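You operate a simulated robot arm through the tools that you are given. There is no shell and no other tool.

The job below is to be done with a simulated robot arm. You get a single attempt, and the scene is never put back.

## Task
Fit the nozzle that the job card names.
Fine: first stop the filler, then bleed its air; old nozzle in the blue rack, latch down, then air back on. Where these are worked on the way, their far stop is far enough and under half their travel is too little: yellow latch.

The check looks at the end state, three seconds after you hand in, the way a careful person would. Anything else that was tipped, shoved, dropped, spilled or broken makes it a failure.

## Robot
A 7-joint arm with a two-finger parallel gripper, fixed in place. Base frame: the origin is at the foot of the arm, x ahead of it, y to its left, z up. Readings come in cm, degrees, newtons and seconds.
With the tool pointing down near the work surface it reaches from about 28 to 52 cm from the base axis. Its first joint turns from -66.0 to 66.0 degrees. Payload 1.57 kg.
The tool frame sits at the grasp point between the pads (the TCP): z along the fingers, y along the line on which they close. The tips reach 3 cm beyond it. Largest opening 11 cm; finger width 2.4, thickness 1.2; the body of the gripper, 4.8 by 11.2 cm, starts 7.8 cm behind the TCP.
Orientation is told as [roll, pitch, yaw] about the base's x, y, z axes, in that order, counted from this pose: with the fingers straight down and closing along the base's y, the tool's x points along the base's -x, its y along +y and its z along -z.

## Interface
- The arm moves only by the tool arm_command. Its argument "deltas" is one flat list of numbers, 7 for each row, row after row: the turn, a rotation vector about the base's x, y, z in degrees, then the shift along the base's x, y, z in m, then the finger opening in m, from 0 to 0.11. In form: [wx, wy, wz, tx, ty, tz, grip, wx, wy, wz, tx, ty, tz, grip, ...]. A call has 1 to 20 rows; each row is the pose to reach, as a shift and turn from the pose commanded when the call began. A row lasts 0.2 s, in which the tool goes at most 5 cm and 8.6 degrees; a call with a longer step from one row to the next is refused whole, and so is a gripper value outside its range. A pose out of reach is approached as far as the arm can. The call stops where the force on the tool passes 90 N (or 10 N more than at its start, if that is more) or the arm is blocked; 0.2 s more then pass. The fingers move at their own pace (about 10.8 cm/s each) and stop on an object; they squeeze with about 35 N. The grip force told is the motor's: it shows also when the fingers shut on nothing. Time passes only in rows, and 0.2 s behind the last, so rows that repeat a pose let the fingers close. It gives the time, the measured TCP pose, the force on the tool (base axes), the opening and the grip force at its end, in the units of the frame above (readings bear some noise), with the torque about the TCP (base axes, N m) and any sound that the robot's microphone picked up.
- Cameras (640 x 400 px; columns grow to the right, rows downward): "scene" is fixed at [16.4, -39.15, 140.62]; the picture's right is [0.77, -0.63, 0.00], its down [-0.34, -0.42, -0.84] and it looks along [0.53, 0.65, -0.54] (base axes); focal length 214 px, centre (320, 200). "wrist" rides on the gripper at [7, 1.6, -14.1] in the tool frame; the picture's right is [-0.23, 0.97, 0.00], its down [-0.86, -0.20, -0.48] and it looks along [-0.47, -0.11, 0.88] (tool axes); focal length 222 px, centre (320, 200).
- capture(camera): a new picture of that camera. It takes no simulated time.
- point_at(camera, pixels): for up to 12 pixels [column, row] of the newest picture of that camera ("zoom" is the newest enlarged one), the place [x, y, z] in the base frame of the surface seen there, good to about 0.3 cm. It takes no simulated time.
- zoom(camera, box): a new picture of the part [left, top, right, bottom] of that camera's present view, enlarged. It takes no simulated time.
- finish_job(): hands the job in; it is judged then, once.

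Open the gripper and draw the arm clear of the work before you hand the job in, unless the task says otherwise.

The tools are called as a command line: name --argument value ..., lists and objects as JSON in quotes. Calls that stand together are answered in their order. arm_command: Moves the arm, as the interface text tells. Its arguments: {"type":"object","properties":{"deltas":{"type":"array"}},"required":["deltas"]} The other tools are called the same way: capture (camera) takes a picture; point_at (camera, pixels) gives the place of the surface under pixels of a picture; zoom (camera, box) takes an enlarged picture of a part of a camera's view; finish_job () hands the job in.

At the start:

```text
time_s: 0.0
eef_pos: [31.24, -10.63, 134.0]
orientation: [0.0, 0.0, 0.0]
contact_force: [0.5, -0.1, 0.5]
moment: [0.02, -0.02, -0.02]
finger_gap: 11.0
grip_force: 0.1
```

scene: 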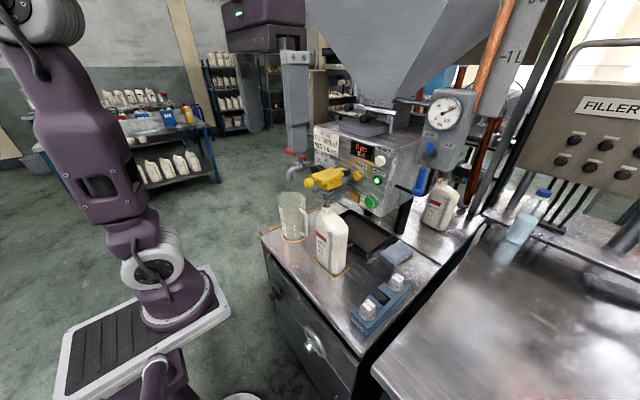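
wrist: 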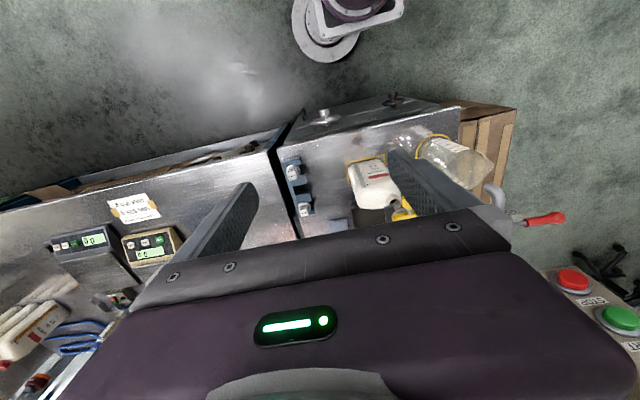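

I start by enlarging the scene picture around the filler (columns 250-480, rows 80-340) to find the job card, nozzle, latch, and rack.

zoom --camera "scene" --box '[290, 110, 410, 220]'

zoom --camera "scene" --box '[260, 180, 440, 350]'

zoom --camera "scene" --box '[400, 80, 480, 230]'

```text
3.64 times, centred on (350, 165) of scene
```

zoom: 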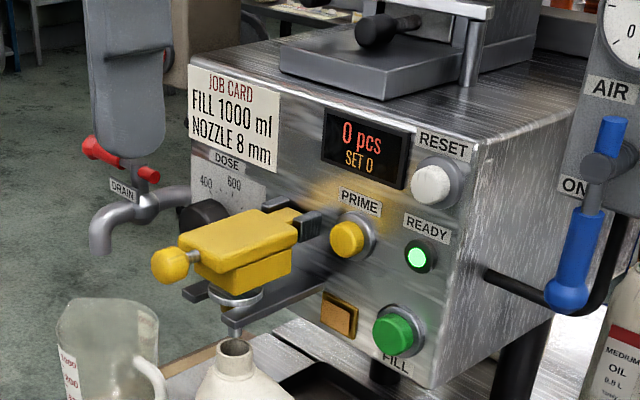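

```text
2.35 times, centred on (350, 265) of scene
```

zoom: 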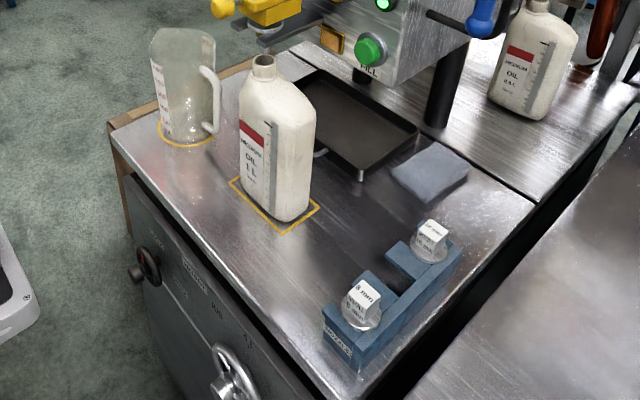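

```text
2.67 times, centred on (440, 155) of scene
```

zoom: 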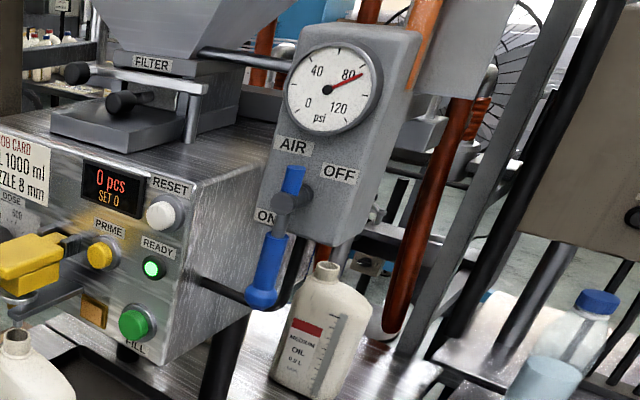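

The job card says "NOZZLE 8 mm". I look closer at the rack, the latch, the nozzle holder, and the red/green buttons seen in the wrist picture at about (572, 280).

zoom --camera "scene" --box '[345, 265, 415, 335]'

zoom --camera "scene" --box '[280, 145, 360, 215]'

zoom --camera "wrist" --box '[520, 240, 640, 360]'

zoom --camera "wrist" --box '[260, 80, 520, 250]'

zoom --camera "scene" --box '[500, 80, 640, 210]'

```text
5.71 times, centred on (380, 300) of scene
```

zoom: 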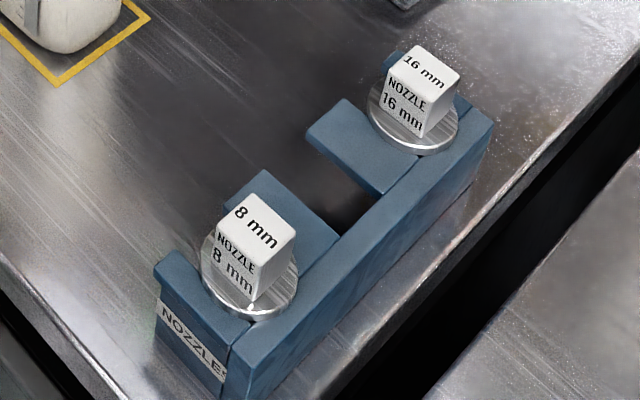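

```text
5.71 times, centred on (320, 180) of scene
```

zoom: 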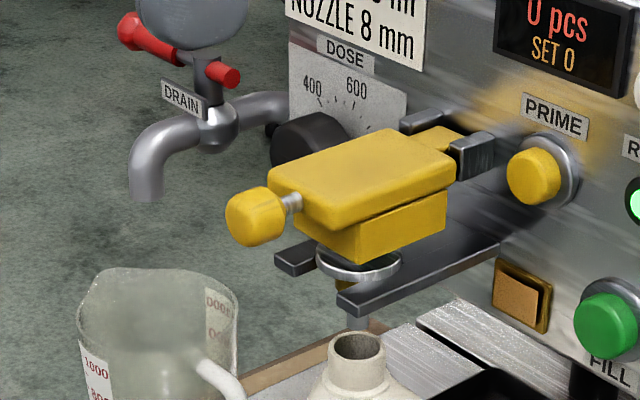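

```text
3.33 times, centred on (580, 300) of wrist
```

zoom: 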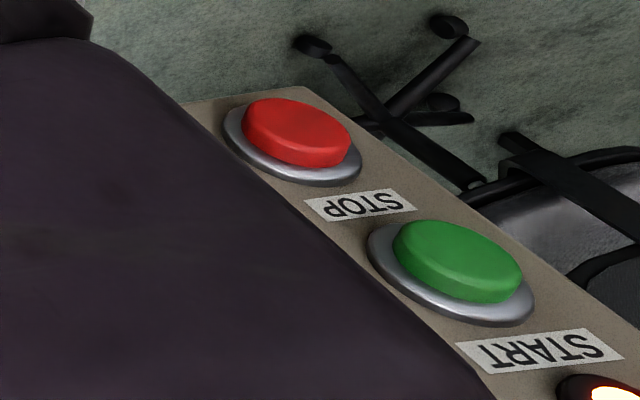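

```text
2.35 times, centred on (390, 165) of wrist
```

zoom: 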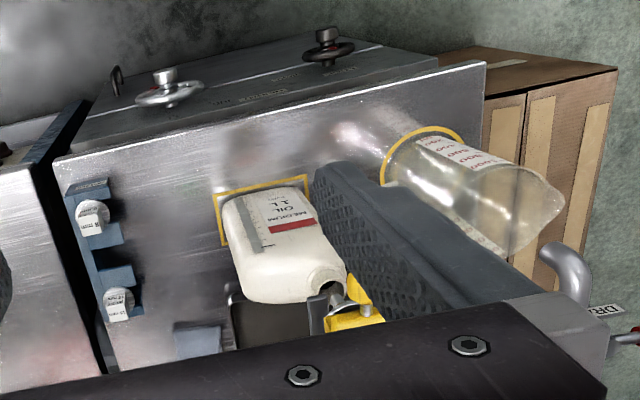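

```text
3.08 times, centred on (570, 145) of scene
```

zoom: 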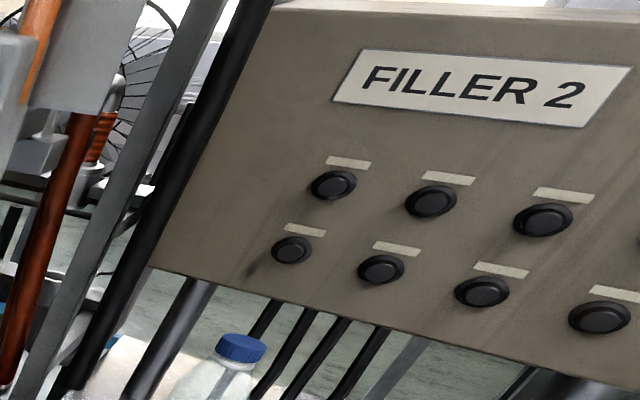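

Now I measure places: the STOP/START buttons in the wrist picture and the latch, fork, rack, and lever in the scene picture.

point_at --camera "wrist" --pixels '[[573, 279], [621, 317], [560, 290], [590, 300], [440, 160], [370, 180], [293, 172], [305, 207], [493, 190], [610, 270]]'

point_at --camera "scene" --pixels '[[312, 184], [320, 175], [334, 170], [325, 188], [316, 193], [332, 197], [352, 178], [369, 309], [395, 282], [377, 180], [371, 202], [348, 175]]'

point_at --camera "scene" --pixels '[[418, 191], [422, 175], [432, 149], [427, 155], [380, 160], [445, 110], [446, 146], [412, 160], [430, 165], [333, 225], [290, 220], [325, 212]]'

```text
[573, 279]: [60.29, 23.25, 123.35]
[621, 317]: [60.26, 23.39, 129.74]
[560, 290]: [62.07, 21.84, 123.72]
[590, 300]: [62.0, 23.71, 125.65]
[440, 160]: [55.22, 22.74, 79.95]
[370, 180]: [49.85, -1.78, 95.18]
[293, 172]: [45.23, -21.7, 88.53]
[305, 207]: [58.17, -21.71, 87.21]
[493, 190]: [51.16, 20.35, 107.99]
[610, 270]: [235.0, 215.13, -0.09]
```

```text
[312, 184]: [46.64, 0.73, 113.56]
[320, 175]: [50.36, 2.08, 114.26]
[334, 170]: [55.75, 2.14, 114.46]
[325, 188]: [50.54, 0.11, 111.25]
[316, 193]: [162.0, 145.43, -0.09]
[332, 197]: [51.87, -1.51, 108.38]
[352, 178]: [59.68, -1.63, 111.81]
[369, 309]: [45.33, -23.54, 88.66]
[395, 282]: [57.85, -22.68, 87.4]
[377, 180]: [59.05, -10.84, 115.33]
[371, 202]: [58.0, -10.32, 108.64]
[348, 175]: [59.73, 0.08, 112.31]
```

```text
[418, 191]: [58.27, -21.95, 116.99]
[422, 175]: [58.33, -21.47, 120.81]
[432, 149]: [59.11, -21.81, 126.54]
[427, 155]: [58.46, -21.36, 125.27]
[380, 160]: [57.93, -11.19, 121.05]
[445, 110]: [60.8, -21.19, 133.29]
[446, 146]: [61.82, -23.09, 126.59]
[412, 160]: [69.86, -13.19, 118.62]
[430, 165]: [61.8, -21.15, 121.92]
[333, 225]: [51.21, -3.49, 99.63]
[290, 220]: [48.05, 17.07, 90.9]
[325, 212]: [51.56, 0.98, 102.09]
```

The STOP button measured at about [60.3, 23.2, 123.4]; it should appear near (304,122) in the scene. I zoom there, and on the air lever.

zoom --camera "scene" --box '[260, 30, 350, 170]'

zoom --camera "scene" --box '[400, 130, 460, 200]'

zoom --camera "wrist" --box '[480, 180, 640, 400]'

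```text
2.86 times, centred on (305, 100) of scene
```

zoom: 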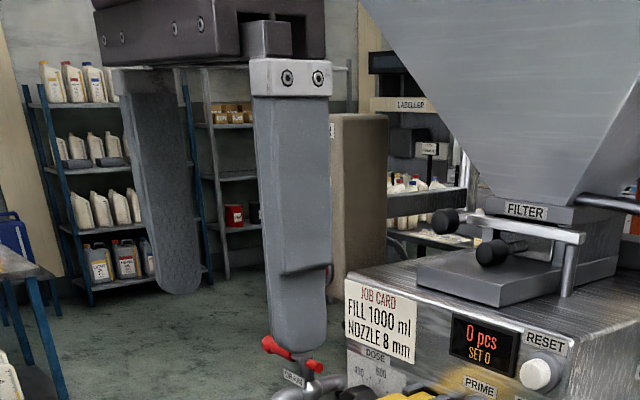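

```text
5.71 times, centred on (430, 165) of scene
```

zoom: 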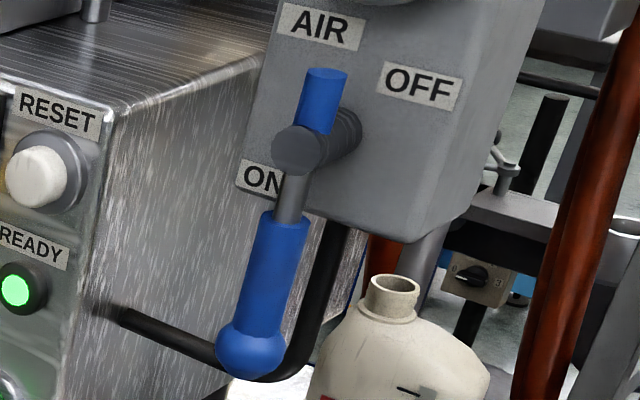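

```text
1.82 times, centred on (560, 290) of wrist
```

zoom: 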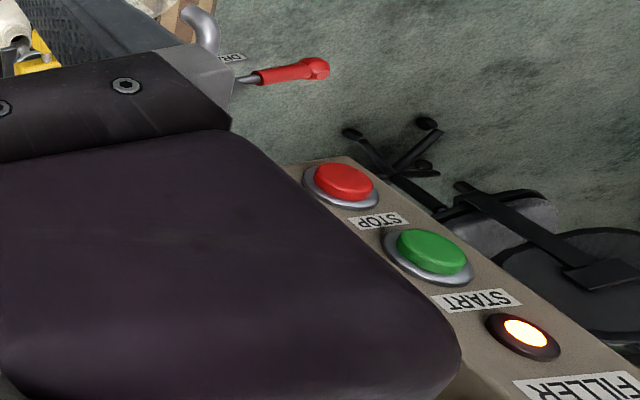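

The grey columns in the scene are my own gripper fingers. I measure the robot body positions for reach estimation and look at a fresh overview.

point_at --camera "scene" --pixels '[[180, 300], [100, 340], [155, 270], [120, 170], [40, 15], [165, 380], [295, 100], [320, 100], [420, 212], [440, 205], [440, 185], [395, 215]]'

zoom --camera "scene" --box '[0, 0, 320, 400]'

```text
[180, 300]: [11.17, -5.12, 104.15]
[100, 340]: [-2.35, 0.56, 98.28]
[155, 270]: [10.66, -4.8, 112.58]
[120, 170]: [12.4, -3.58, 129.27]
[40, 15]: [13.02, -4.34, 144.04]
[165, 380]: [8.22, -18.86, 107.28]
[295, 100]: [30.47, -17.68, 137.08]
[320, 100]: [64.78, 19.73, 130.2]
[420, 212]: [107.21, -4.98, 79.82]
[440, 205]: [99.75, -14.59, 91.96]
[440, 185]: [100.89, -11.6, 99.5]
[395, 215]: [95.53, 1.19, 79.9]
```

```text
1.00 times, centred on (160, 200) of scene (not enlarged: the box is as wide or as high as the picture)
```

zoom: 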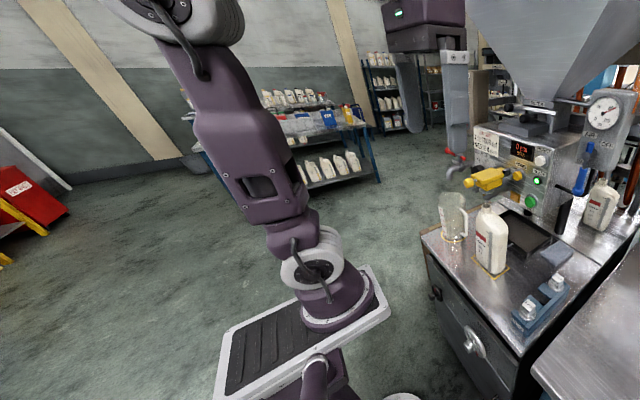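

The platform stands at z≈100, so the arm's shoulder is around z≈110+. I tilt the tool gradually toward horizontal while shifting toward the STOP/START box (y≈23), fingers closing for pressing.

arm_command --deltas '[0, -8, 0, 0.01, 0.04, 0, 0.08, 0, -16, 0, 0.02, 0.08, 0, 0.05, 0, -24, 0, 0.03, 0.12, 0, 0.02, 0, -32, 0, 0.04, 0.16, 0, 0.0, 0, -40, 0, 0.05, 0.2, 0, 0.0, 0, -48, 0, 0.06, 0.24, 0, 0.0]'

capture --camera "wrist"

capture --camera "scene"

```text
time_s: 1.4
eef_pos: [37.35, 13.22, 134.19]
orientation: [-0.1, -48.1, 0.0]
contact_force: [0.7, 0.3, -1.1]
moment: [-0.02, 0.01, 0.01]
finger_gap: 0.0
grip_force: 21.2
```

```text
taken
```

wrist: 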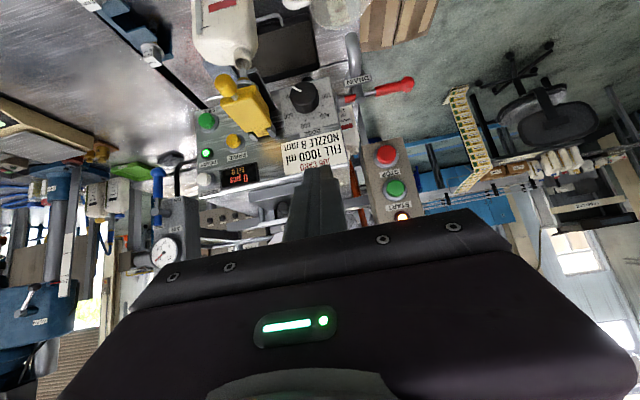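

```text
taken
```

scene: 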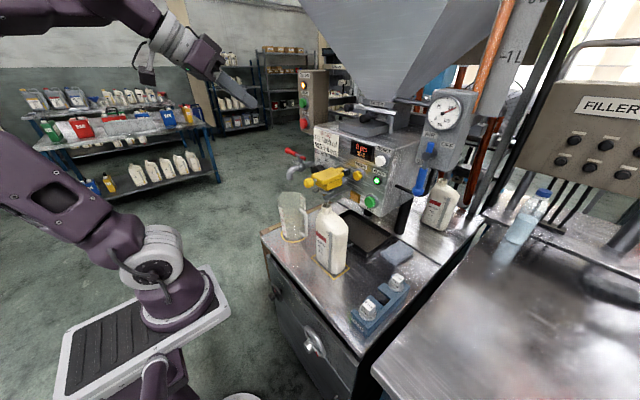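

The STOP/START box is now visible in the scene at (304, 75-130). I zoom in on it to read the label and lamp.

zoom --camera "scene" --box '[280, 60, 350, 140]'

zoom --camera "wrist" --box '[180, 40, 460, 260]'

point_at --camera "wrist" --pixels '[[386, 154], [394, 187], [402, 215], [375, 165], [375, 200], [370, 145], [403, 145], [395, 85], [355, 98]]'

```text
5.00 times, centred on (315, 100) of scene
```

zoom: 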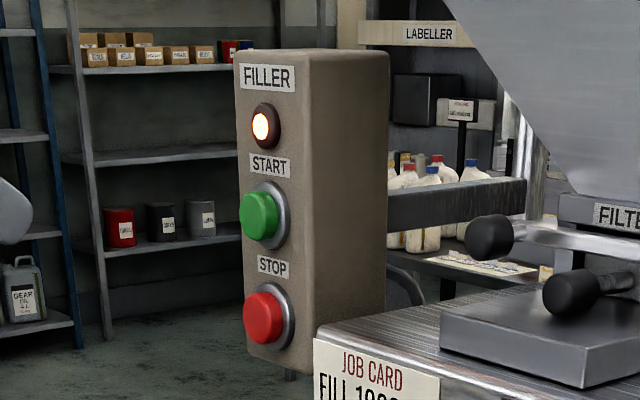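

```text
1.82 times, centred on (320, 150) of wrist
```

zoom: 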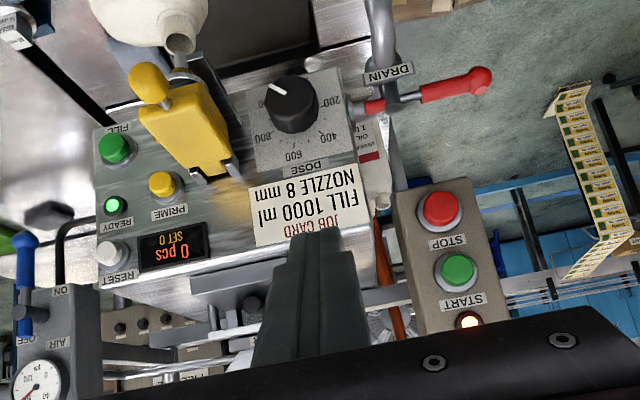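

```text
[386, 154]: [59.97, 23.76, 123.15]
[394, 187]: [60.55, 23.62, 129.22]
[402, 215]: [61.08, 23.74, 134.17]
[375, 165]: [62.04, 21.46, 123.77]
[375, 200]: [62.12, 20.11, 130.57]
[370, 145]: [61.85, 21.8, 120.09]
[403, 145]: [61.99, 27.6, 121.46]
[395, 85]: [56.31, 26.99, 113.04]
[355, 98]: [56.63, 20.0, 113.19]
```

The box is labelled FILLER, its lamp lit (running), STOP at [60.1, 23.6, 123.2]. I turn the tool to horizontal and go to a stand-off in front of STOP.

arm_command --deltas '[0, -7, 0, 0.02, 0.02, -0.02, 0.0, 0, -14, 0, 0.05, 0.04, -0.04, 0.0, 0, -21, 0, 0.08, 0.06, -0.06, 0.0, 0, -28, 0, 0.11, 0.08, -0.08, 0.0, 0, -35, 0, 0.13, 0.095, -0.1, 0.0, 0, -42, 0, 0.15, 0.1023, -0.107, 0.0, 0, -42, 0, 0.15, 0.1023, -0.107, 0.0]'

capture --camera "wrist"

capture --camera "scene"

```text
time_s: 3.0
eef_pos: [48.37, 23.6, 124.63]
orientation: [-123.5, -89.9, 123.4]
contact_force: [0.2, -0.1, -1.1]
moment: [-0.03, -0.01, 0.0]
finger_gap: 0.0
grip_force: 21.7
out of reach, approached as far as the arm can: row 5, 6, 7
```

```text
taken
```

wrist: 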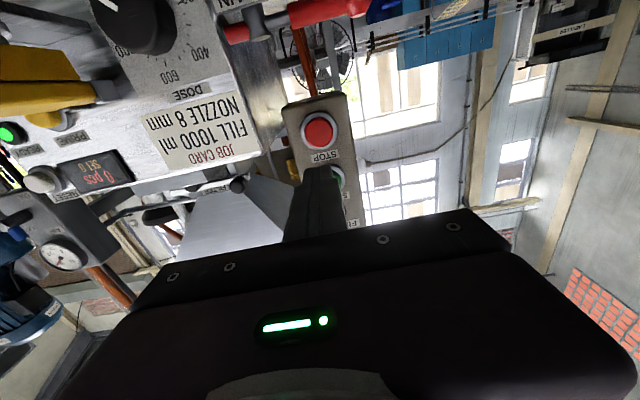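

```text
taken
```

scene: 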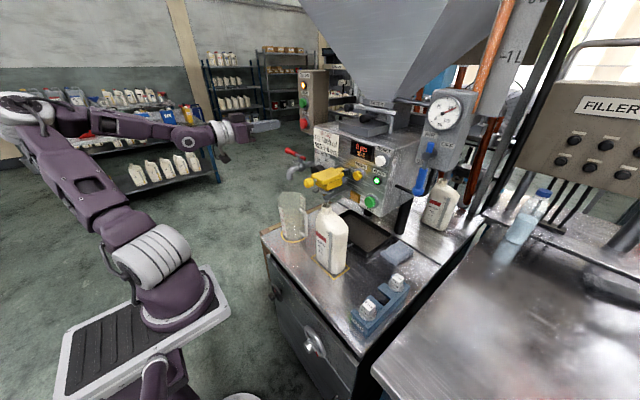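

The arm stalled at x=48.4 with the tool exactly horizontal (likely a wrist limit). I ease the pitch back to about -70 to see whether the reach improves and what commanded pose the arm counts from.

arm_command --deltas '[0, 7, 0, 0, 0, 0.0, 0.0, 0, 14, 0, 0, 0, 0.0, 0.0, 0, 20, 0, 0, 0, 0.0, 0.0, 0, 20, 0, 0, 0, 0.0, 0.0]'

```text
time_s: 4.0
eef_pos: [48.42, 23.4, 124.66]
orientation: [-0.1, -69.9, 0.1]
contact_force: [-0.7, 0.0, -0.3]
moment: [-0.01, 0.03, 0.0]
finger_gap: 0.0
grip_force: 21.2
```

The commanded pose follows the reached pose. With pitch -70, I advance toward [54, 23.6, 123.2].

arm_command --deltas '[0, 0, 0, 0.015, 0, -0.004, 0.0, 0, 0, 0, 0.03, 0, -0.008, 0.0, 0, 0, 0, 0.045, 0, -0.012, 0.0, 0, 0, 0, 0.056, 0, -0.014, 0.0, 0, 0, 0, 0.056, 0, -0.014, 0.0]'

capture --camera "wrist"

capture --camera "scene"

```text
time_s: 5.2
eef_pos: [49.94, 23.04, 124.68]
orientation: [-0.2, -70.0, 0.0]
contact_force: [1.0, -0.1, 0.4]
moment: [0.01, -0.03, -0.01]
finger_gap: 0.01
grip_force: 21.5
out of reach, approached as far as the arm can: row 1, 2, 3, 4, 5
```

```text
taken
```

wrist: 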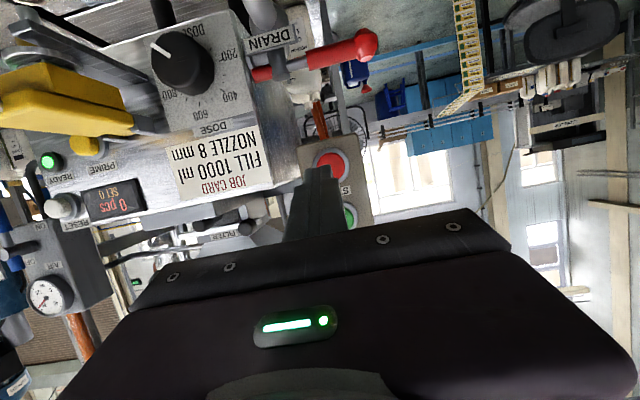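

```text
taken
```

scene: 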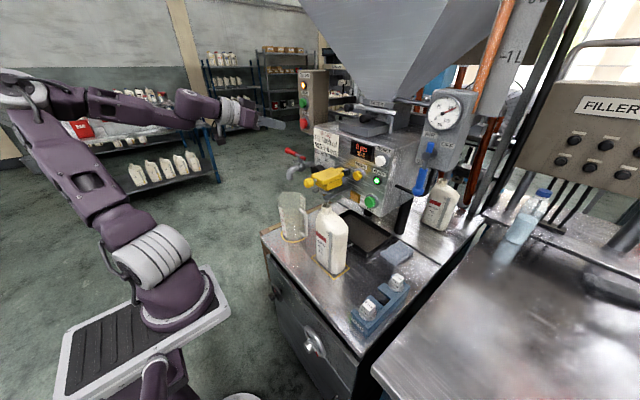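

The arm still stalls while visibly bent. I measure points along the arm's links to understand which joint is at its limit.

point_at --camera "scene" --pixels '[[180, 300], [150, 255], [110, 205], [60, 150], [25, 95], [80, 100], [130, 110], [185, 108], [235, 110], [265, 122], [20, 80]]'

zoom --camera "scene" --box '[0, 40, 300, 380]'

```text
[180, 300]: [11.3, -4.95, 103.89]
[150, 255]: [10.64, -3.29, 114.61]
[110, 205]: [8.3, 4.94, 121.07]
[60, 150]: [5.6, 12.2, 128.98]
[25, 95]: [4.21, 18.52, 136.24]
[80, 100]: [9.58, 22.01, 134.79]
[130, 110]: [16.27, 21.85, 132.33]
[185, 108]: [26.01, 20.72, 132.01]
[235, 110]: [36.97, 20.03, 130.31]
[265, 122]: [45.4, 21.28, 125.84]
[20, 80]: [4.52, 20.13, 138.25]
```

```text
1.18 times, centred on (150, 210) of scene
```

zoom: 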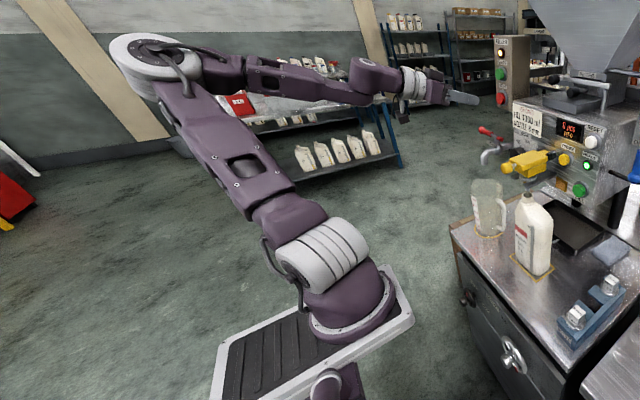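

The upper arm has swung sideways (elbow at about [3, 20, 138]), which costs reach. I retreat toward a central pose with pitch -45 to bring the elbow back, then will approach with the tool yawed radially.

arm_command --deltas '[0, 5, 0, -0.04, -0.02, 0.015, 0.0, 0, 10, 0, -0.08, -0.05, 0.03, 0.0, 0, 15, 0, -0.12, -0.09, 0.05, 0.0, 0, 20, 0, -0.15, -0.13, 0.07, 0.0, 0, 25, 0, -0.17, -0.17, 0.09, 0.0, 0, 30, 0, -0.18, -0.21, 0.1, 0.0, 0, 38, 0, -0.185, -0.25, 0.1, 0.0, 0, 46, 0, -0.185, -0.29, 0.1, 0.0, 0, 54, 0, -0.185, -0.32, 0.1, 0.0, 0, 62, 0, -0.185, -0.335, 0.1, 0.0, 0, 70, 0, -0.185, -0.335, 0.1, 0.0]'

capture --camera "scene"

```text
refused: row 2 steps farther than a row can; nothing moved
```

```text
taken
```

scene: 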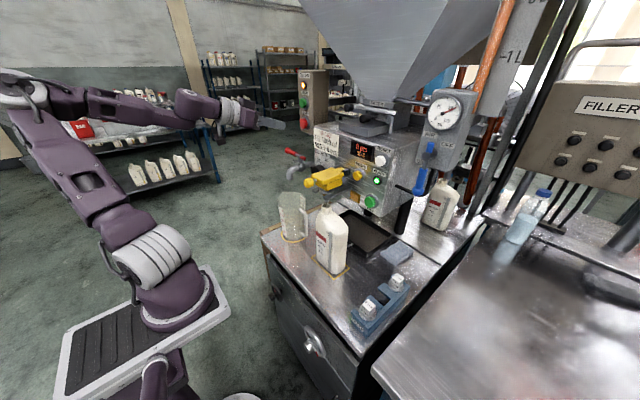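

The steps were too long, so I use shorter ones (under 4.5 cm each) for the same retreat.

arm_command --deltas '[0, 5, 0, -0.03, -0.015, 0.01, 0.0, 0, 10, 0, -0.06, -0.03, 0.02, 0.0, 0, 15, 0, -0.09, -0.05, 0.035, 0.0, 0, 20, 0, -0.115, -0.075, 0.05, 0.0, 0, 25, 0, -0.135, -0.105, 0.065, 0.0, 0, 31, 0, -0.15, -0.14, 0.08, 0.0, 0, 38, 0, -0.165, -0.175, 0.09, 0.0, 0, 45, 0, -0.175, -0.21, 0.1, 0.0, 0, 52, 0, -0.185, -0.245, 0.1, 0.0, 0, 58, 0, -0.185, -0.28, 0.1, 0.0, 0, 64, 0, -0.185, -0.315, 0.1, 0.0, 0, 70, 0, -0.185, -0.335, 0.1, 0.0]'

capture --camera "scene"

```text
time_s: 7.8
eef_pos: [31.4, -10.75, 134.85]
orientation: [0.0, 0.2, 0.1]
contact_force: [-0.1, 0.2, 0.7]
moment: [0.01, 0.01, 0.01]
finger_gap: 0.0
grip_force: 20.4
```

```text
taken
```

scene: 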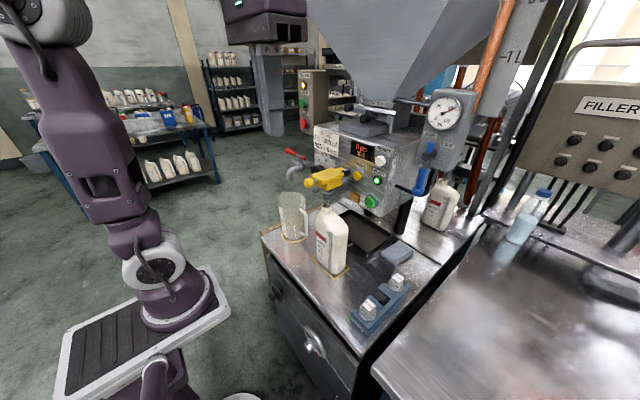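

The arm is back with its elbow up. Now I swing about the base axis to azimuth +21° with the tool yawed 21°, so the elbow stays in plane.

arm_command --deltas '[0, 0, 3, 0, 0.028, 0, 0.0, 0, 0, 6, 0, 0.056, 0, 0.0, 0, 0, 9, 0, 0.085, 0, 0.0, 0, 0, 12, 0, 0.113, 0, 0.0, 0, 0, 15, 0, 0.142, 0, 0.0, 0, 0, 18, 0, 0.17, 0, 0.0, 0, 0, 20, 0, 0.2, 0, 0.0, 0, 0, 21, 0, 0.227, 0, 0.0]'

arm_command --deltas '[2.6, -6.5, 0, 0.015, 0.006, -0.01, 0.0, 5.1, -13.1, 0, 0.03, 0.012, -0.02, 0.0, 7.5, -19.6, 0, 0.05, 0.02, -0.03, 0.0, 10.0, -26.2, 0, 0.07, 0.028, -0.04, 0.0, 12.5, -32.7, 0, 0.09, 0.035, -0.05, 0.0, 15, -39.2, 0, 0.11, 0.043, -0.06, 0.0, 17.5, -45.8, 0, 0.13, 0.05, -0.07, 0.0]'

capture --camera "scene"

```text
time_s: 9.6
eef_pos: [31.26, 11.92, 134.77]
orientation: [0.0, 0.0, 21.0]
contact_force: [1.2, 0.2, -0.6]
moment: [0.01, -0.01, 0.0]
finger_gap: 0.0
grip_force: 21.2
```

```text
time_s: 11.2
eef_pos: [44.37, 16.99, 127.78]
orientation: [-0.2, -49.2, 21.1]
contact_force: [0.3, -0.3, -0.5]
moment: [0.04, -0.03, -0.01]
finger_gap: 0.0
grip_force: 21.3
```

```text
taken
```

scene: 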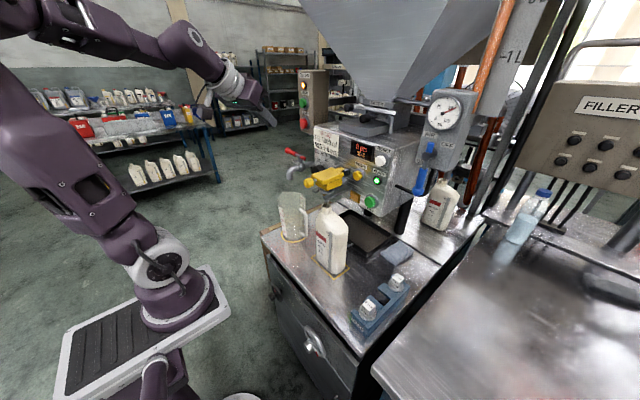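

The elbow is now up and in plane. I extend to a stand-off before STOP at about [54, 22, 123.8] with pitch -65.

arm_command --deltas '[1.4, -3.7, 0, 0.024, 0.012, -0.01, 0.0, 2.8, -7.4, 0, 0.048, 0.025, -0.02, 0.0, 4.3, -11.2, 0, 0.072, 0.037, -0.03, 0.0, 5.7, -14.9, 0, 0.096, 0.05, -0.04, 0.0, 5.7, -14.9, 0, 0.096, 0.05, -0.04, 0.0]'

capture --camera "wrist"

capture --camera "scene"

```text
time_s: 12.4
eef_pos: [52.04, 21.87, 125.41]
orientation: [-0.3, -65.0, 21.2]
contact_force: [0.4, 0.1, 0.5]
moment: [0.0, 0.0, 0.0]
finger_gap: 0.0
grip_force: 21.0
out of reach, approached as far as the arm can: row 4, 5
```

```text
taken
```

wrist: 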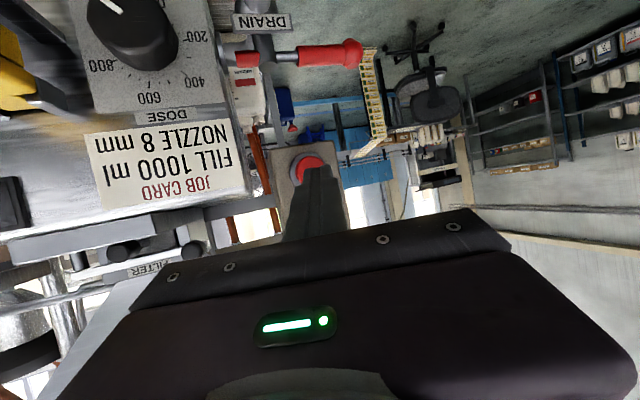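

```text
taken
```

scene: 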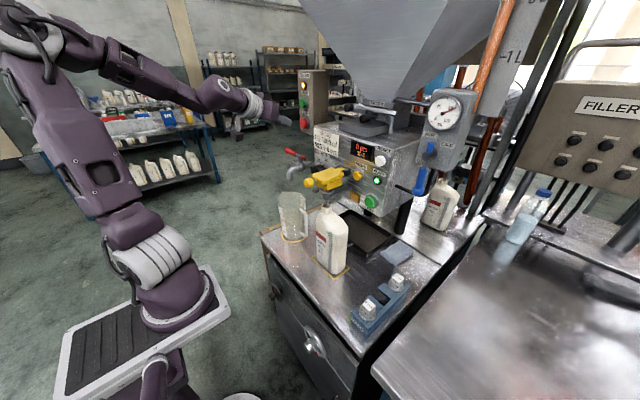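

Again stuck at x=52 with the elbow swinging out. I measure the link points to find the elbow's place.

point_at --camera "scene" --pixels '[[180, 300], [150, 255], [115, 205], [75, 140], [40, 90], [25, 35], [80, 40], [130, 65], [180, 90], [225, 92], [262, 107], [290, 121]]'

zoom --camera "scene" --box '[0, 0, 310, 340]'

```text
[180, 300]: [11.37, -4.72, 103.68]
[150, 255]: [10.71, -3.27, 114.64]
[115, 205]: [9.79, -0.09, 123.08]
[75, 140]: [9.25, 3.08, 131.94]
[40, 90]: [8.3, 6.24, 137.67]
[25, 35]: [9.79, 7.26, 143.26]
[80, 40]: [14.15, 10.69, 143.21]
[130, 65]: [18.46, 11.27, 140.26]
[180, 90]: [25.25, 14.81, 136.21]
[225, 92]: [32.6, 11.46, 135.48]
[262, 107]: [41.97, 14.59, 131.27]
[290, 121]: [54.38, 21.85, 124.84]
```

```text
1.18 times, centred on (155, 170) of scene
```

zoom: 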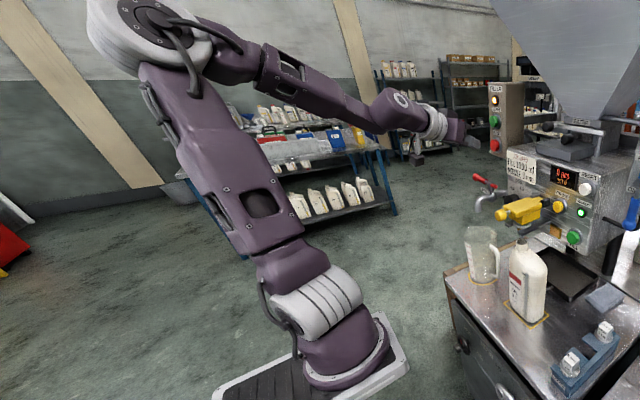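

The wrist goes straight near pitch -65, which is the limit; a steeper tool (pitch -45) should reach further. I back off, steepen to -45, and then extend toward [54, 23.3, 124.6].

arm_command --deltas '[-1.8, 4.7, 0, -0.02, -0.012, 0.008, 0.0, -3.6, 9.4, 0, -0.04, -0.025, 0.015, 0.0, -5.4, 14, 0, -0.06, -0.037, 0.022, 0.0, -7.2, 18.7, 0, -0.077, -0.049, 0.03, 0.0, -7.2, 18.7, 0, -0.077, -0.049, 0.03, 0.0]'

arm_command --deltas '[0, 0, 0, 0.025, 0.017, -0.01, 0.0, 0, 0, 0, 0.05, 0.034, -0.02, 0.0, 0, 0, 0, 0.075, 0.05, -0.03, 0.0, 0, 0, 0, 0.097, 0.063, -0.038, 0.0, 0, 0, 0, 0.097, 0.063, -0.038, 0.0]'

capture --camera "wrist"

capture --camera "scene"

```text
time_s: 13.6
eef_pos: [44.21, 16.99, 128.44]
orientation: [-0.1, -44.9, 21.1]
contact_force: [0.3, -0.4, 0.1]
moment: [0.0, -0.03, 0.05]
finger_gap: 0.01
grip_force: 21.2
```

```text
time_s: 14.8
eef_pos: [54.07, 23.25, 124.72]
orientation: [-0.2, -45.0, 21.1]
contact_force: [-0.7, 0.5, 1.0]
moment: [0.02, 0.0, 0.0]
finger_gap: 0.03
grip_force: 21.8
```

```text
taken
```

wrist: 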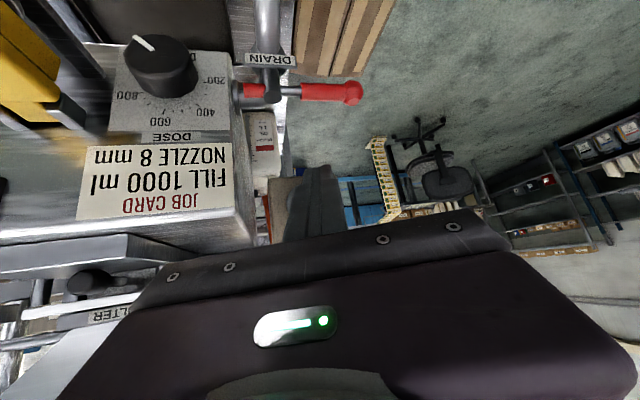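

```text
taken
```

scene: 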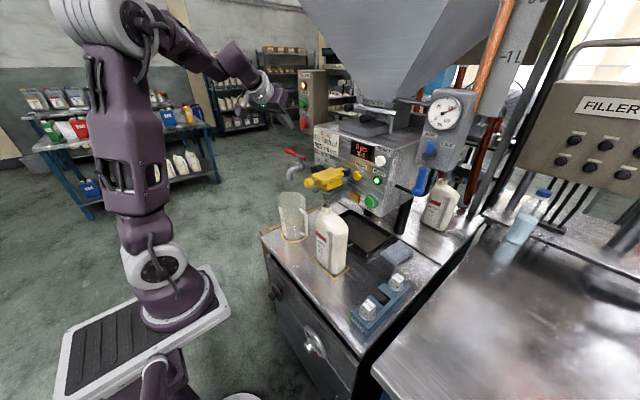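

The pose is reached with pitch -45. I zoom on the scene around (300, 110) to check the fingertip against STOP.

zoom --camera "scene" --box '[260, 60, 340, 150]'

```text
4.44 times, centred on (300, 105) of scene
```

zoom: 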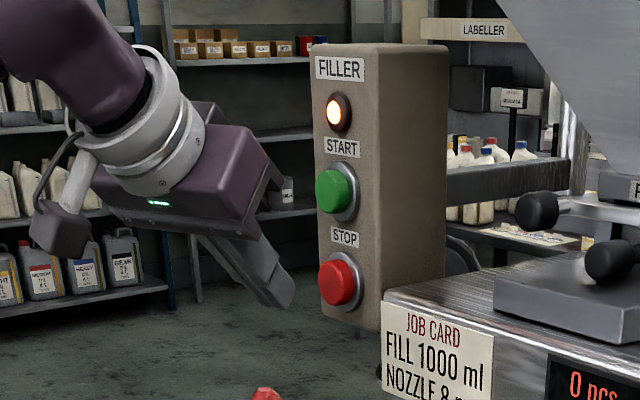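

The fingertip corner is at about (294,125), level with the STOP button at (304,122). I press along +x slowly.

arm_command --deltas '[0, 0, 0, 0.012, 0.002, -0.001, 0.0, 0, 0, 0, 0.022, 0.003, -0.001, 0.0, 0, 0, 0, 0.028, 0.003, -0.001, 0.0, 0, 0, 0, 0.032, 0.003, -0.001, 0.0, 0, 0, 0, 0.035, 0.003, -0.001, 0.0]'

zoom --camera "scene" --box '[260, 60, 340, 150]'

```text
time_s: 16.0
eef_pos: [57.62, 23.55, 124.62]
orientation: [-0.2, -44.8, 21.1]
contact_force: [-2.1, 0.5, -0.7]
moment: [-0.01, 0.01, 0.0]
finger_gap: 0.0
grip_force: 21.7
```

```text
4.44 times, centred on (300, 105) of scene
```

zoom: 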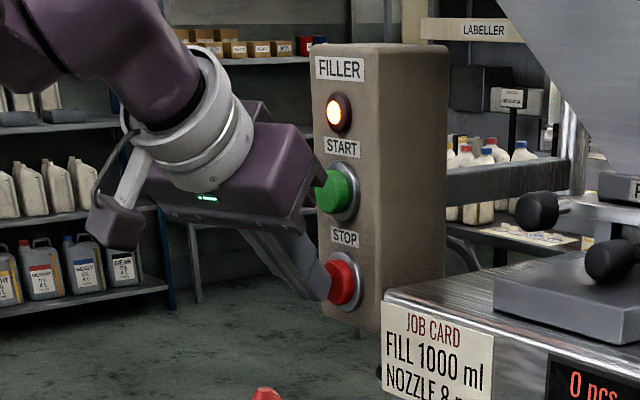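

Contact with STOP has just begun (2 N). I press further by up to 1.2 cm.

arm_command --deltas '[0, 0, 0, 0.003, 0, 0, 0.0, 0, 0, 0, 0.006, 0, 0, 0.0, 0, 0, 0, 0.009, 0, 0, 0.0, 0, 0, 0, 0.012, 0, 0, 0.0, 0, 0, 0, 0.012, 0, 0, 0.0]'

zoom --camera "scene" --box '[260, 60, 340, 150]'

```text
time_s: 17.2
eef_pos: [58.54, 23.47, 124.55]
orientation: [-0.2, -44.9, 21.1]
contact_force: [-32.2, -2.4, 3.5]
moment: [-0.06, 0.35, 0.07]
finger_gap: 0.02
grip_force: 21.5
heard: click
```

```text
4.44 times, centred on (300, 105) of scene
```

zoom: 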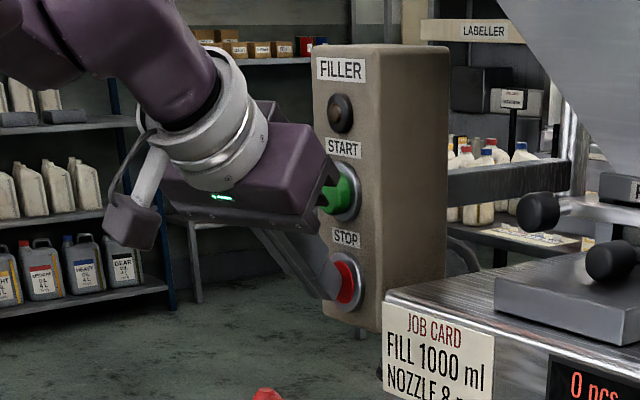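

The STOP clicked (32 N) and the lamp at zoom (339,113) went dark: the filler is stopped. I draw straight back and then swing toward the air panel, keeping the elbow up.

arm_command --deltas '[0, 0, 0, -0.04, -0.01, 0.005, 0.0, 0, 0, 0, -0.08, -0.03, 0.02, 0.0, 0, 0, 0, -0.12, -0.05, 0.04, 0.0, 0, 0, 0, -0.15, -0.065, 0.06, 0.0, 0, 0, 0, -0.17, -0.075, 0.08, 0.0]'

capture --camera "scene"

```text
time_s: 18.4
eef_pos: [41.67, 15.97, 132.69]
orientation: [-0.2, -44.9, 21.2]
contact_force: [-0.2, -0.3, 0.1]
moment: [-0.04, 0.04, -0.01]
finger_gap: 0.0
grip_force: 22.0
```

```text
taken
```

scene: 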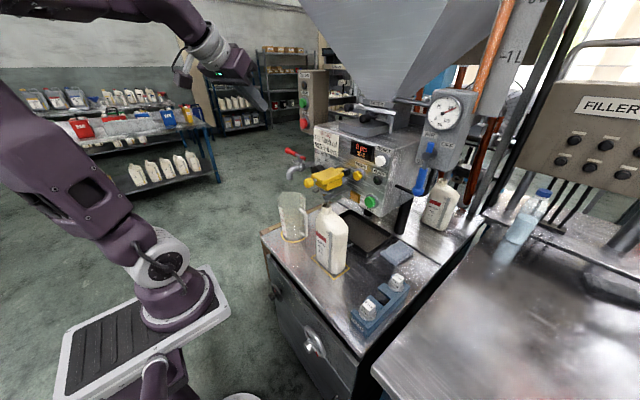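

READY lamp is off as well. Next I swing to azimuth -20° with yaw -20° to look at the air lever.

arm_command --deltas '[0, 0, -5.1, 0.0, -0.039, 0, 0.0, 0, 0, -10.2, 0, -0.078, 0, 0.0, 0, 0, -15.4, 0, -0.117, 0, 0.0, 0, 0, -20.5, 0, -0.157, 0, 0.0, 0, 0, -25.6, 0, -0.196, 0, 0.0, 0, 0, -30.8, 0, -0.235, 0, 0.0, 0, 0, -36, 0, -0.274, 0, 0.0, 0, 0, -41, 0, -0.313, 0, 0.0]'

capture --camera "wrist"

capture --camera "scene"

```text
time_s: 20.2
eef_pos: [41.59, -15.49, 132.41]
orientation: [-0.1, -45.0, -19.9]
contact_force: [-0.8, 0.4, -0.6]
moment: [0.02, 0.0, -0.01]
finger_gap: 0.0
grip_force: 21.2
```

```text
taken
```

wrist: 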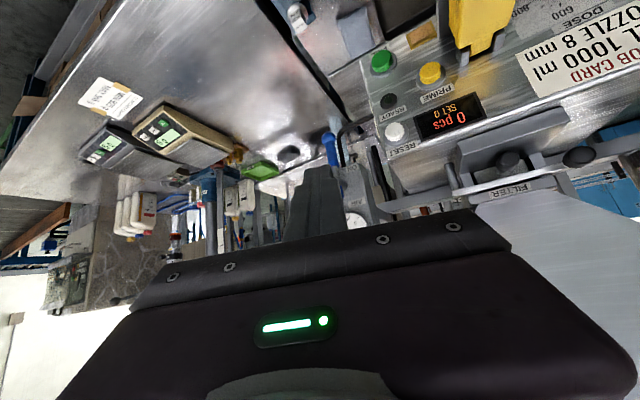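

```text
taken
```

scene: 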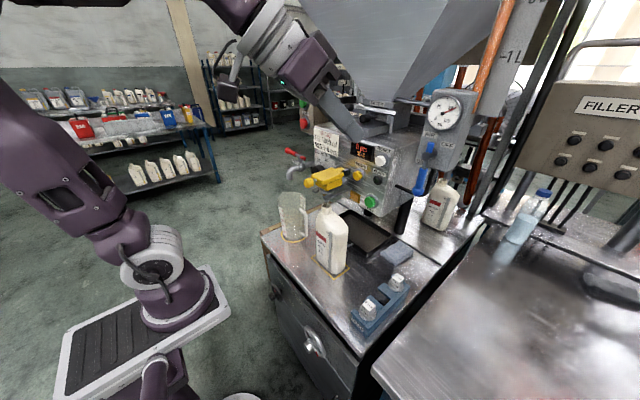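

I measure the lever, air panel, hopper and filter edges from the scene, and zoom on the air panel.

point_at --camera "scene" --pixels '[[418, 191], [419, 186], [422, 175], [424, 166], [428, 157], [432, 149], [431, 156], [440, 145], [460, 145], [405, 140], [380, 60], [440, 30]]'

zoom --camera "scene" --box '[395, 130, 475, 200]'

zoom --camera "wrist" --box '[280, 100, 420, 240]'

```text
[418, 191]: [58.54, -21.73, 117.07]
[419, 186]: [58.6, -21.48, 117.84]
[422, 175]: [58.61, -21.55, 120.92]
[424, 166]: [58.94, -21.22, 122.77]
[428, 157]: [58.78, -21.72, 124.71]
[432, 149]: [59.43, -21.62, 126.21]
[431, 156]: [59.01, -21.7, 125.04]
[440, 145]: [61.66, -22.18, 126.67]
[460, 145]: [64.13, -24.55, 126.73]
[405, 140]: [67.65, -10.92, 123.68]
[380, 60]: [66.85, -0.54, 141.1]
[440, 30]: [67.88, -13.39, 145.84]
```

```text
5.71 times, centred on (435, 165) of scene
```

zoom: 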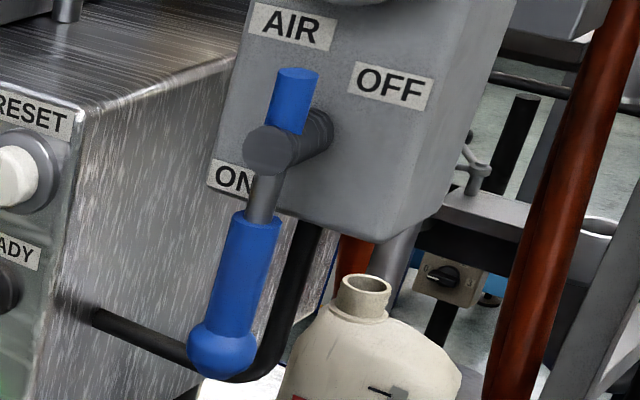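

```text
2.86 times, centred on (350, 170) of wrist
```

zoom: 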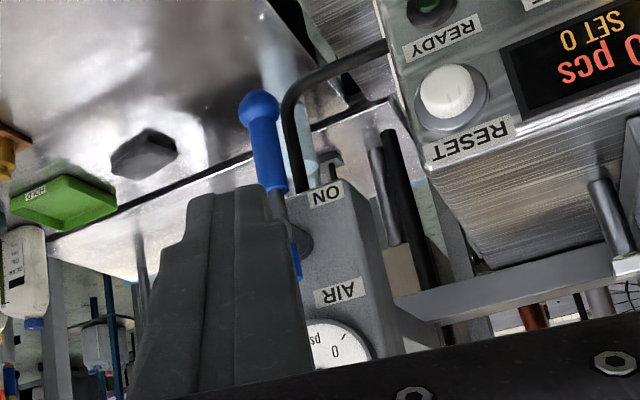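

I measure the ON and OFF label places and the panel's corners to work out the lever's swing.

point_at --camera "scene" --pixels '[[418, 161], [447, 145], [430, 135], [445, 172], [455, 155], [437, 152], [433, 145], [415, 195], [421, 193], [443, 122], [410, 191], [398, 195]]'

point_at --camera "wrist" --pixels '[[337, 124], [339, 140], [345, 150], [333, 124], [351, 168], [355, 203], [341, 133], [355, 220]]'

```text
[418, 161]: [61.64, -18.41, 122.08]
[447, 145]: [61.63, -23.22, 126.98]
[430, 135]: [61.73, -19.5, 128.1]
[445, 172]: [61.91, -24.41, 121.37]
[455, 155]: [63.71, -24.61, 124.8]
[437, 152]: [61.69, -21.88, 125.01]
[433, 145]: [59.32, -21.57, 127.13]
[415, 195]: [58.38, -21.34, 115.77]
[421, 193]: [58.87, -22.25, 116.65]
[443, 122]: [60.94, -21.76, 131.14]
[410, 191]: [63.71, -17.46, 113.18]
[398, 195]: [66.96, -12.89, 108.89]
```

```text
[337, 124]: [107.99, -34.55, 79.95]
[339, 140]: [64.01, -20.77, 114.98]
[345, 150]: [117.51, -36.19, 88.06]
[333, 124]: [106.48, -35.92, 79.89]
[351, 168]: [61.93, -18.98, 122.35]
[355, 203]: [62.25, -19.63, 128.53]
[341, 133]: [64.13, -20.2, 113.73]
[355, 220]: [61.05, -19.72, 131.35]
```

I check the filter handle knobs and the machine's top front edges so that the gripper body keeps clear while at the lever.

point_at --camera "scene" --pixels '[[366, 122], [364, 110], [393, 113], [385, 108], [402, 112], [380, 140], [370, 130], [397, 135], [415, 137], [411, 120], [350, 135]]'

zoom --camera "scene" --box '[330, 80, 450, 180]'

```text
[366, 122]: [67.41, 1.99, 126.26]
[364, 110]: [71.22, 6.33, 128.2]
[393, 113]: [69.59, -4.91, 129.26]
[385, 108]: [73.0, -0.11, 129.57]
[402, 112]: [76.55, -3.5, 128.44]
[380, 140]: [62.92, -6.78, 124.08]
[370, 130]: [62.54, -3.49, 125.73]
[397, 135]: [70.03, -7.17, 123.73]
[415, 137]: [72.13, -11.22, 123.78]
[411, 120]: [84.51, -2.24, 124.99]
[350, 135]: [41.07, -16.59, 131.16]
```

```text
4.00 times, centred on (390, 130) of scene
```

zoom: 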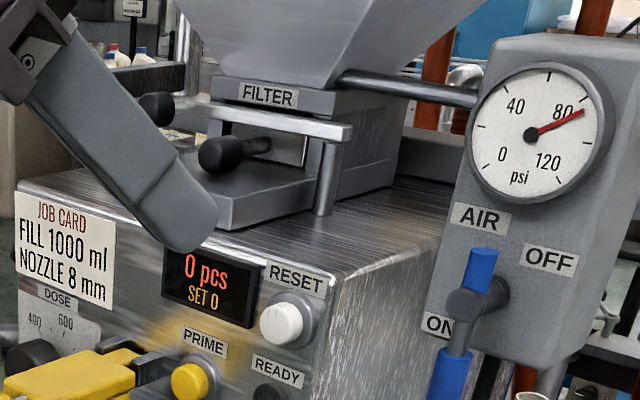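

The area is clear (filter parts at x≥62). I bring the closed fingers down to [50, -15.5, 120.7], left of the lever handle, then forward beside it.

arm_command --deltas '[0, 0, 0, 0.021, 0, -0.029, 0.0, 0, 0, 0, 0.042, 0, -0.058, 0.0, 0, 0, 0, 0.063, 0, -0.088, 0.0, 0, 0, 0, 0.084, 0, -0.118, 0.0, 0, 0, 0, 0.084, 0, -0.118, 0.0]'

arm_command --deltas '[0, 0, 0, 0.025, 0, 0, 0.0, 0, 0, 0, 0.05, 0, 0, 0.0, 0, 0, 0, 0.074, 0, 0, 0.0, 0, 0, 0, 0.074, 0, 0, 0.0]'

capture --camera "wrist"

capture --camera "scene"

```text
time_s: 21.4
eef_pos: [50.27, -15.62, 120.66]
orientation: [-0.2, -45.0, -19.9]
contact_force: [-0.4, 0.0, 0.5]
moment: [-0.01, -0.01, 0.0]
finger_gap: 0.0
grip_force: 21.0
```

```text
time_s: 22.4
eef_pos: [57.45, -15.43, 120.86]
orientation: [-0.2, -44.9, -19.9]
contact_force: [0.1, 0.7, -0.4]
moment: [0.0, -0.01, 0.01]
finger_gap: 0.0
grip_force: 21.0
```

```text
taken
```

wrist: 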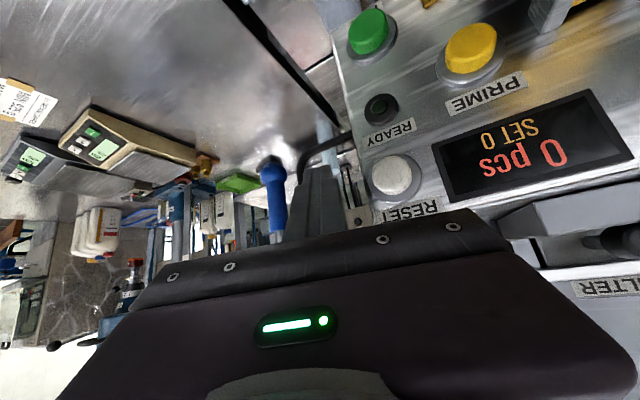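

```text
taken
```

scene: 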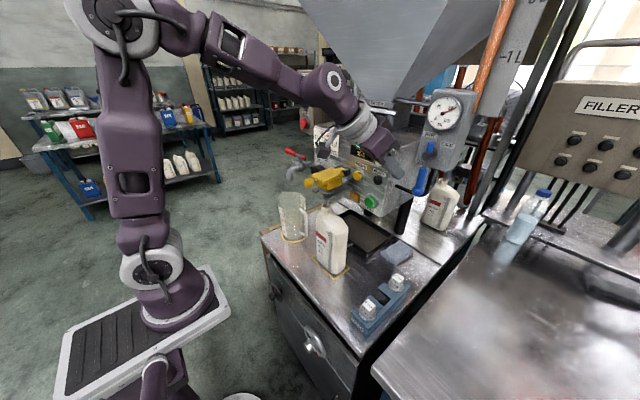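

I zoom in on the fingers and handle at (405,165) in the scene and (280,190) in the wrist picture.

zoom --camera "scene" --box '[370, 130, 470, 210]'

zoom --camera "wrist" --box '[230, 130, 380, 250]'

point_at --camera "wrist" --pixels '[[270, 170], [276, 200], [280, 225], [277, 236]]'

```text
5.00 times, centred on (420, 170) of scene
```

zoom: 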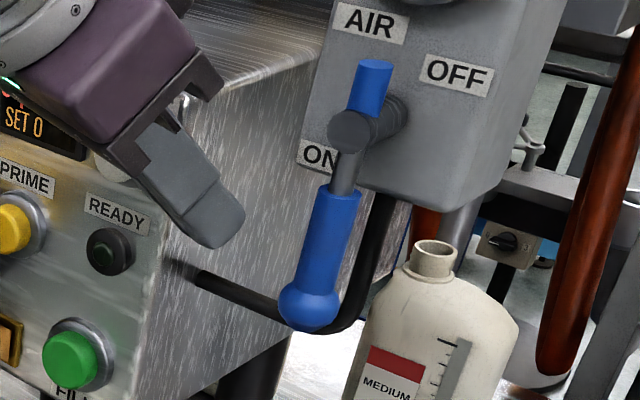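

```text
3.33 times, centred on (305, 190) of wrist
```

zoom: 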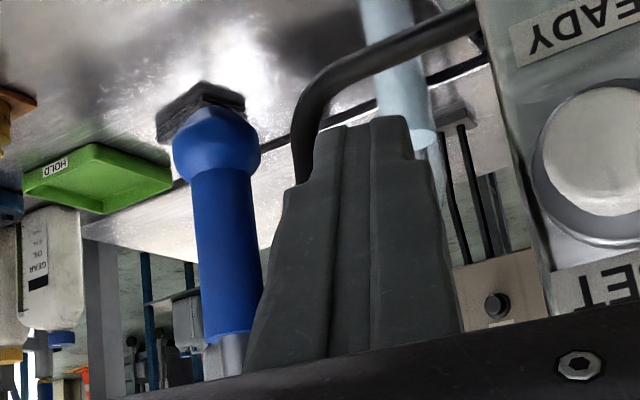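

```text
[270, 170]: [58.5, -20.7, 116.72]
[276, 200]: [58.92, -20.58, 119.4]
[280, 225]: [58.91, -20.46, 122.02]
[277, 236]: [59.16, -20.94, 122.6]
```

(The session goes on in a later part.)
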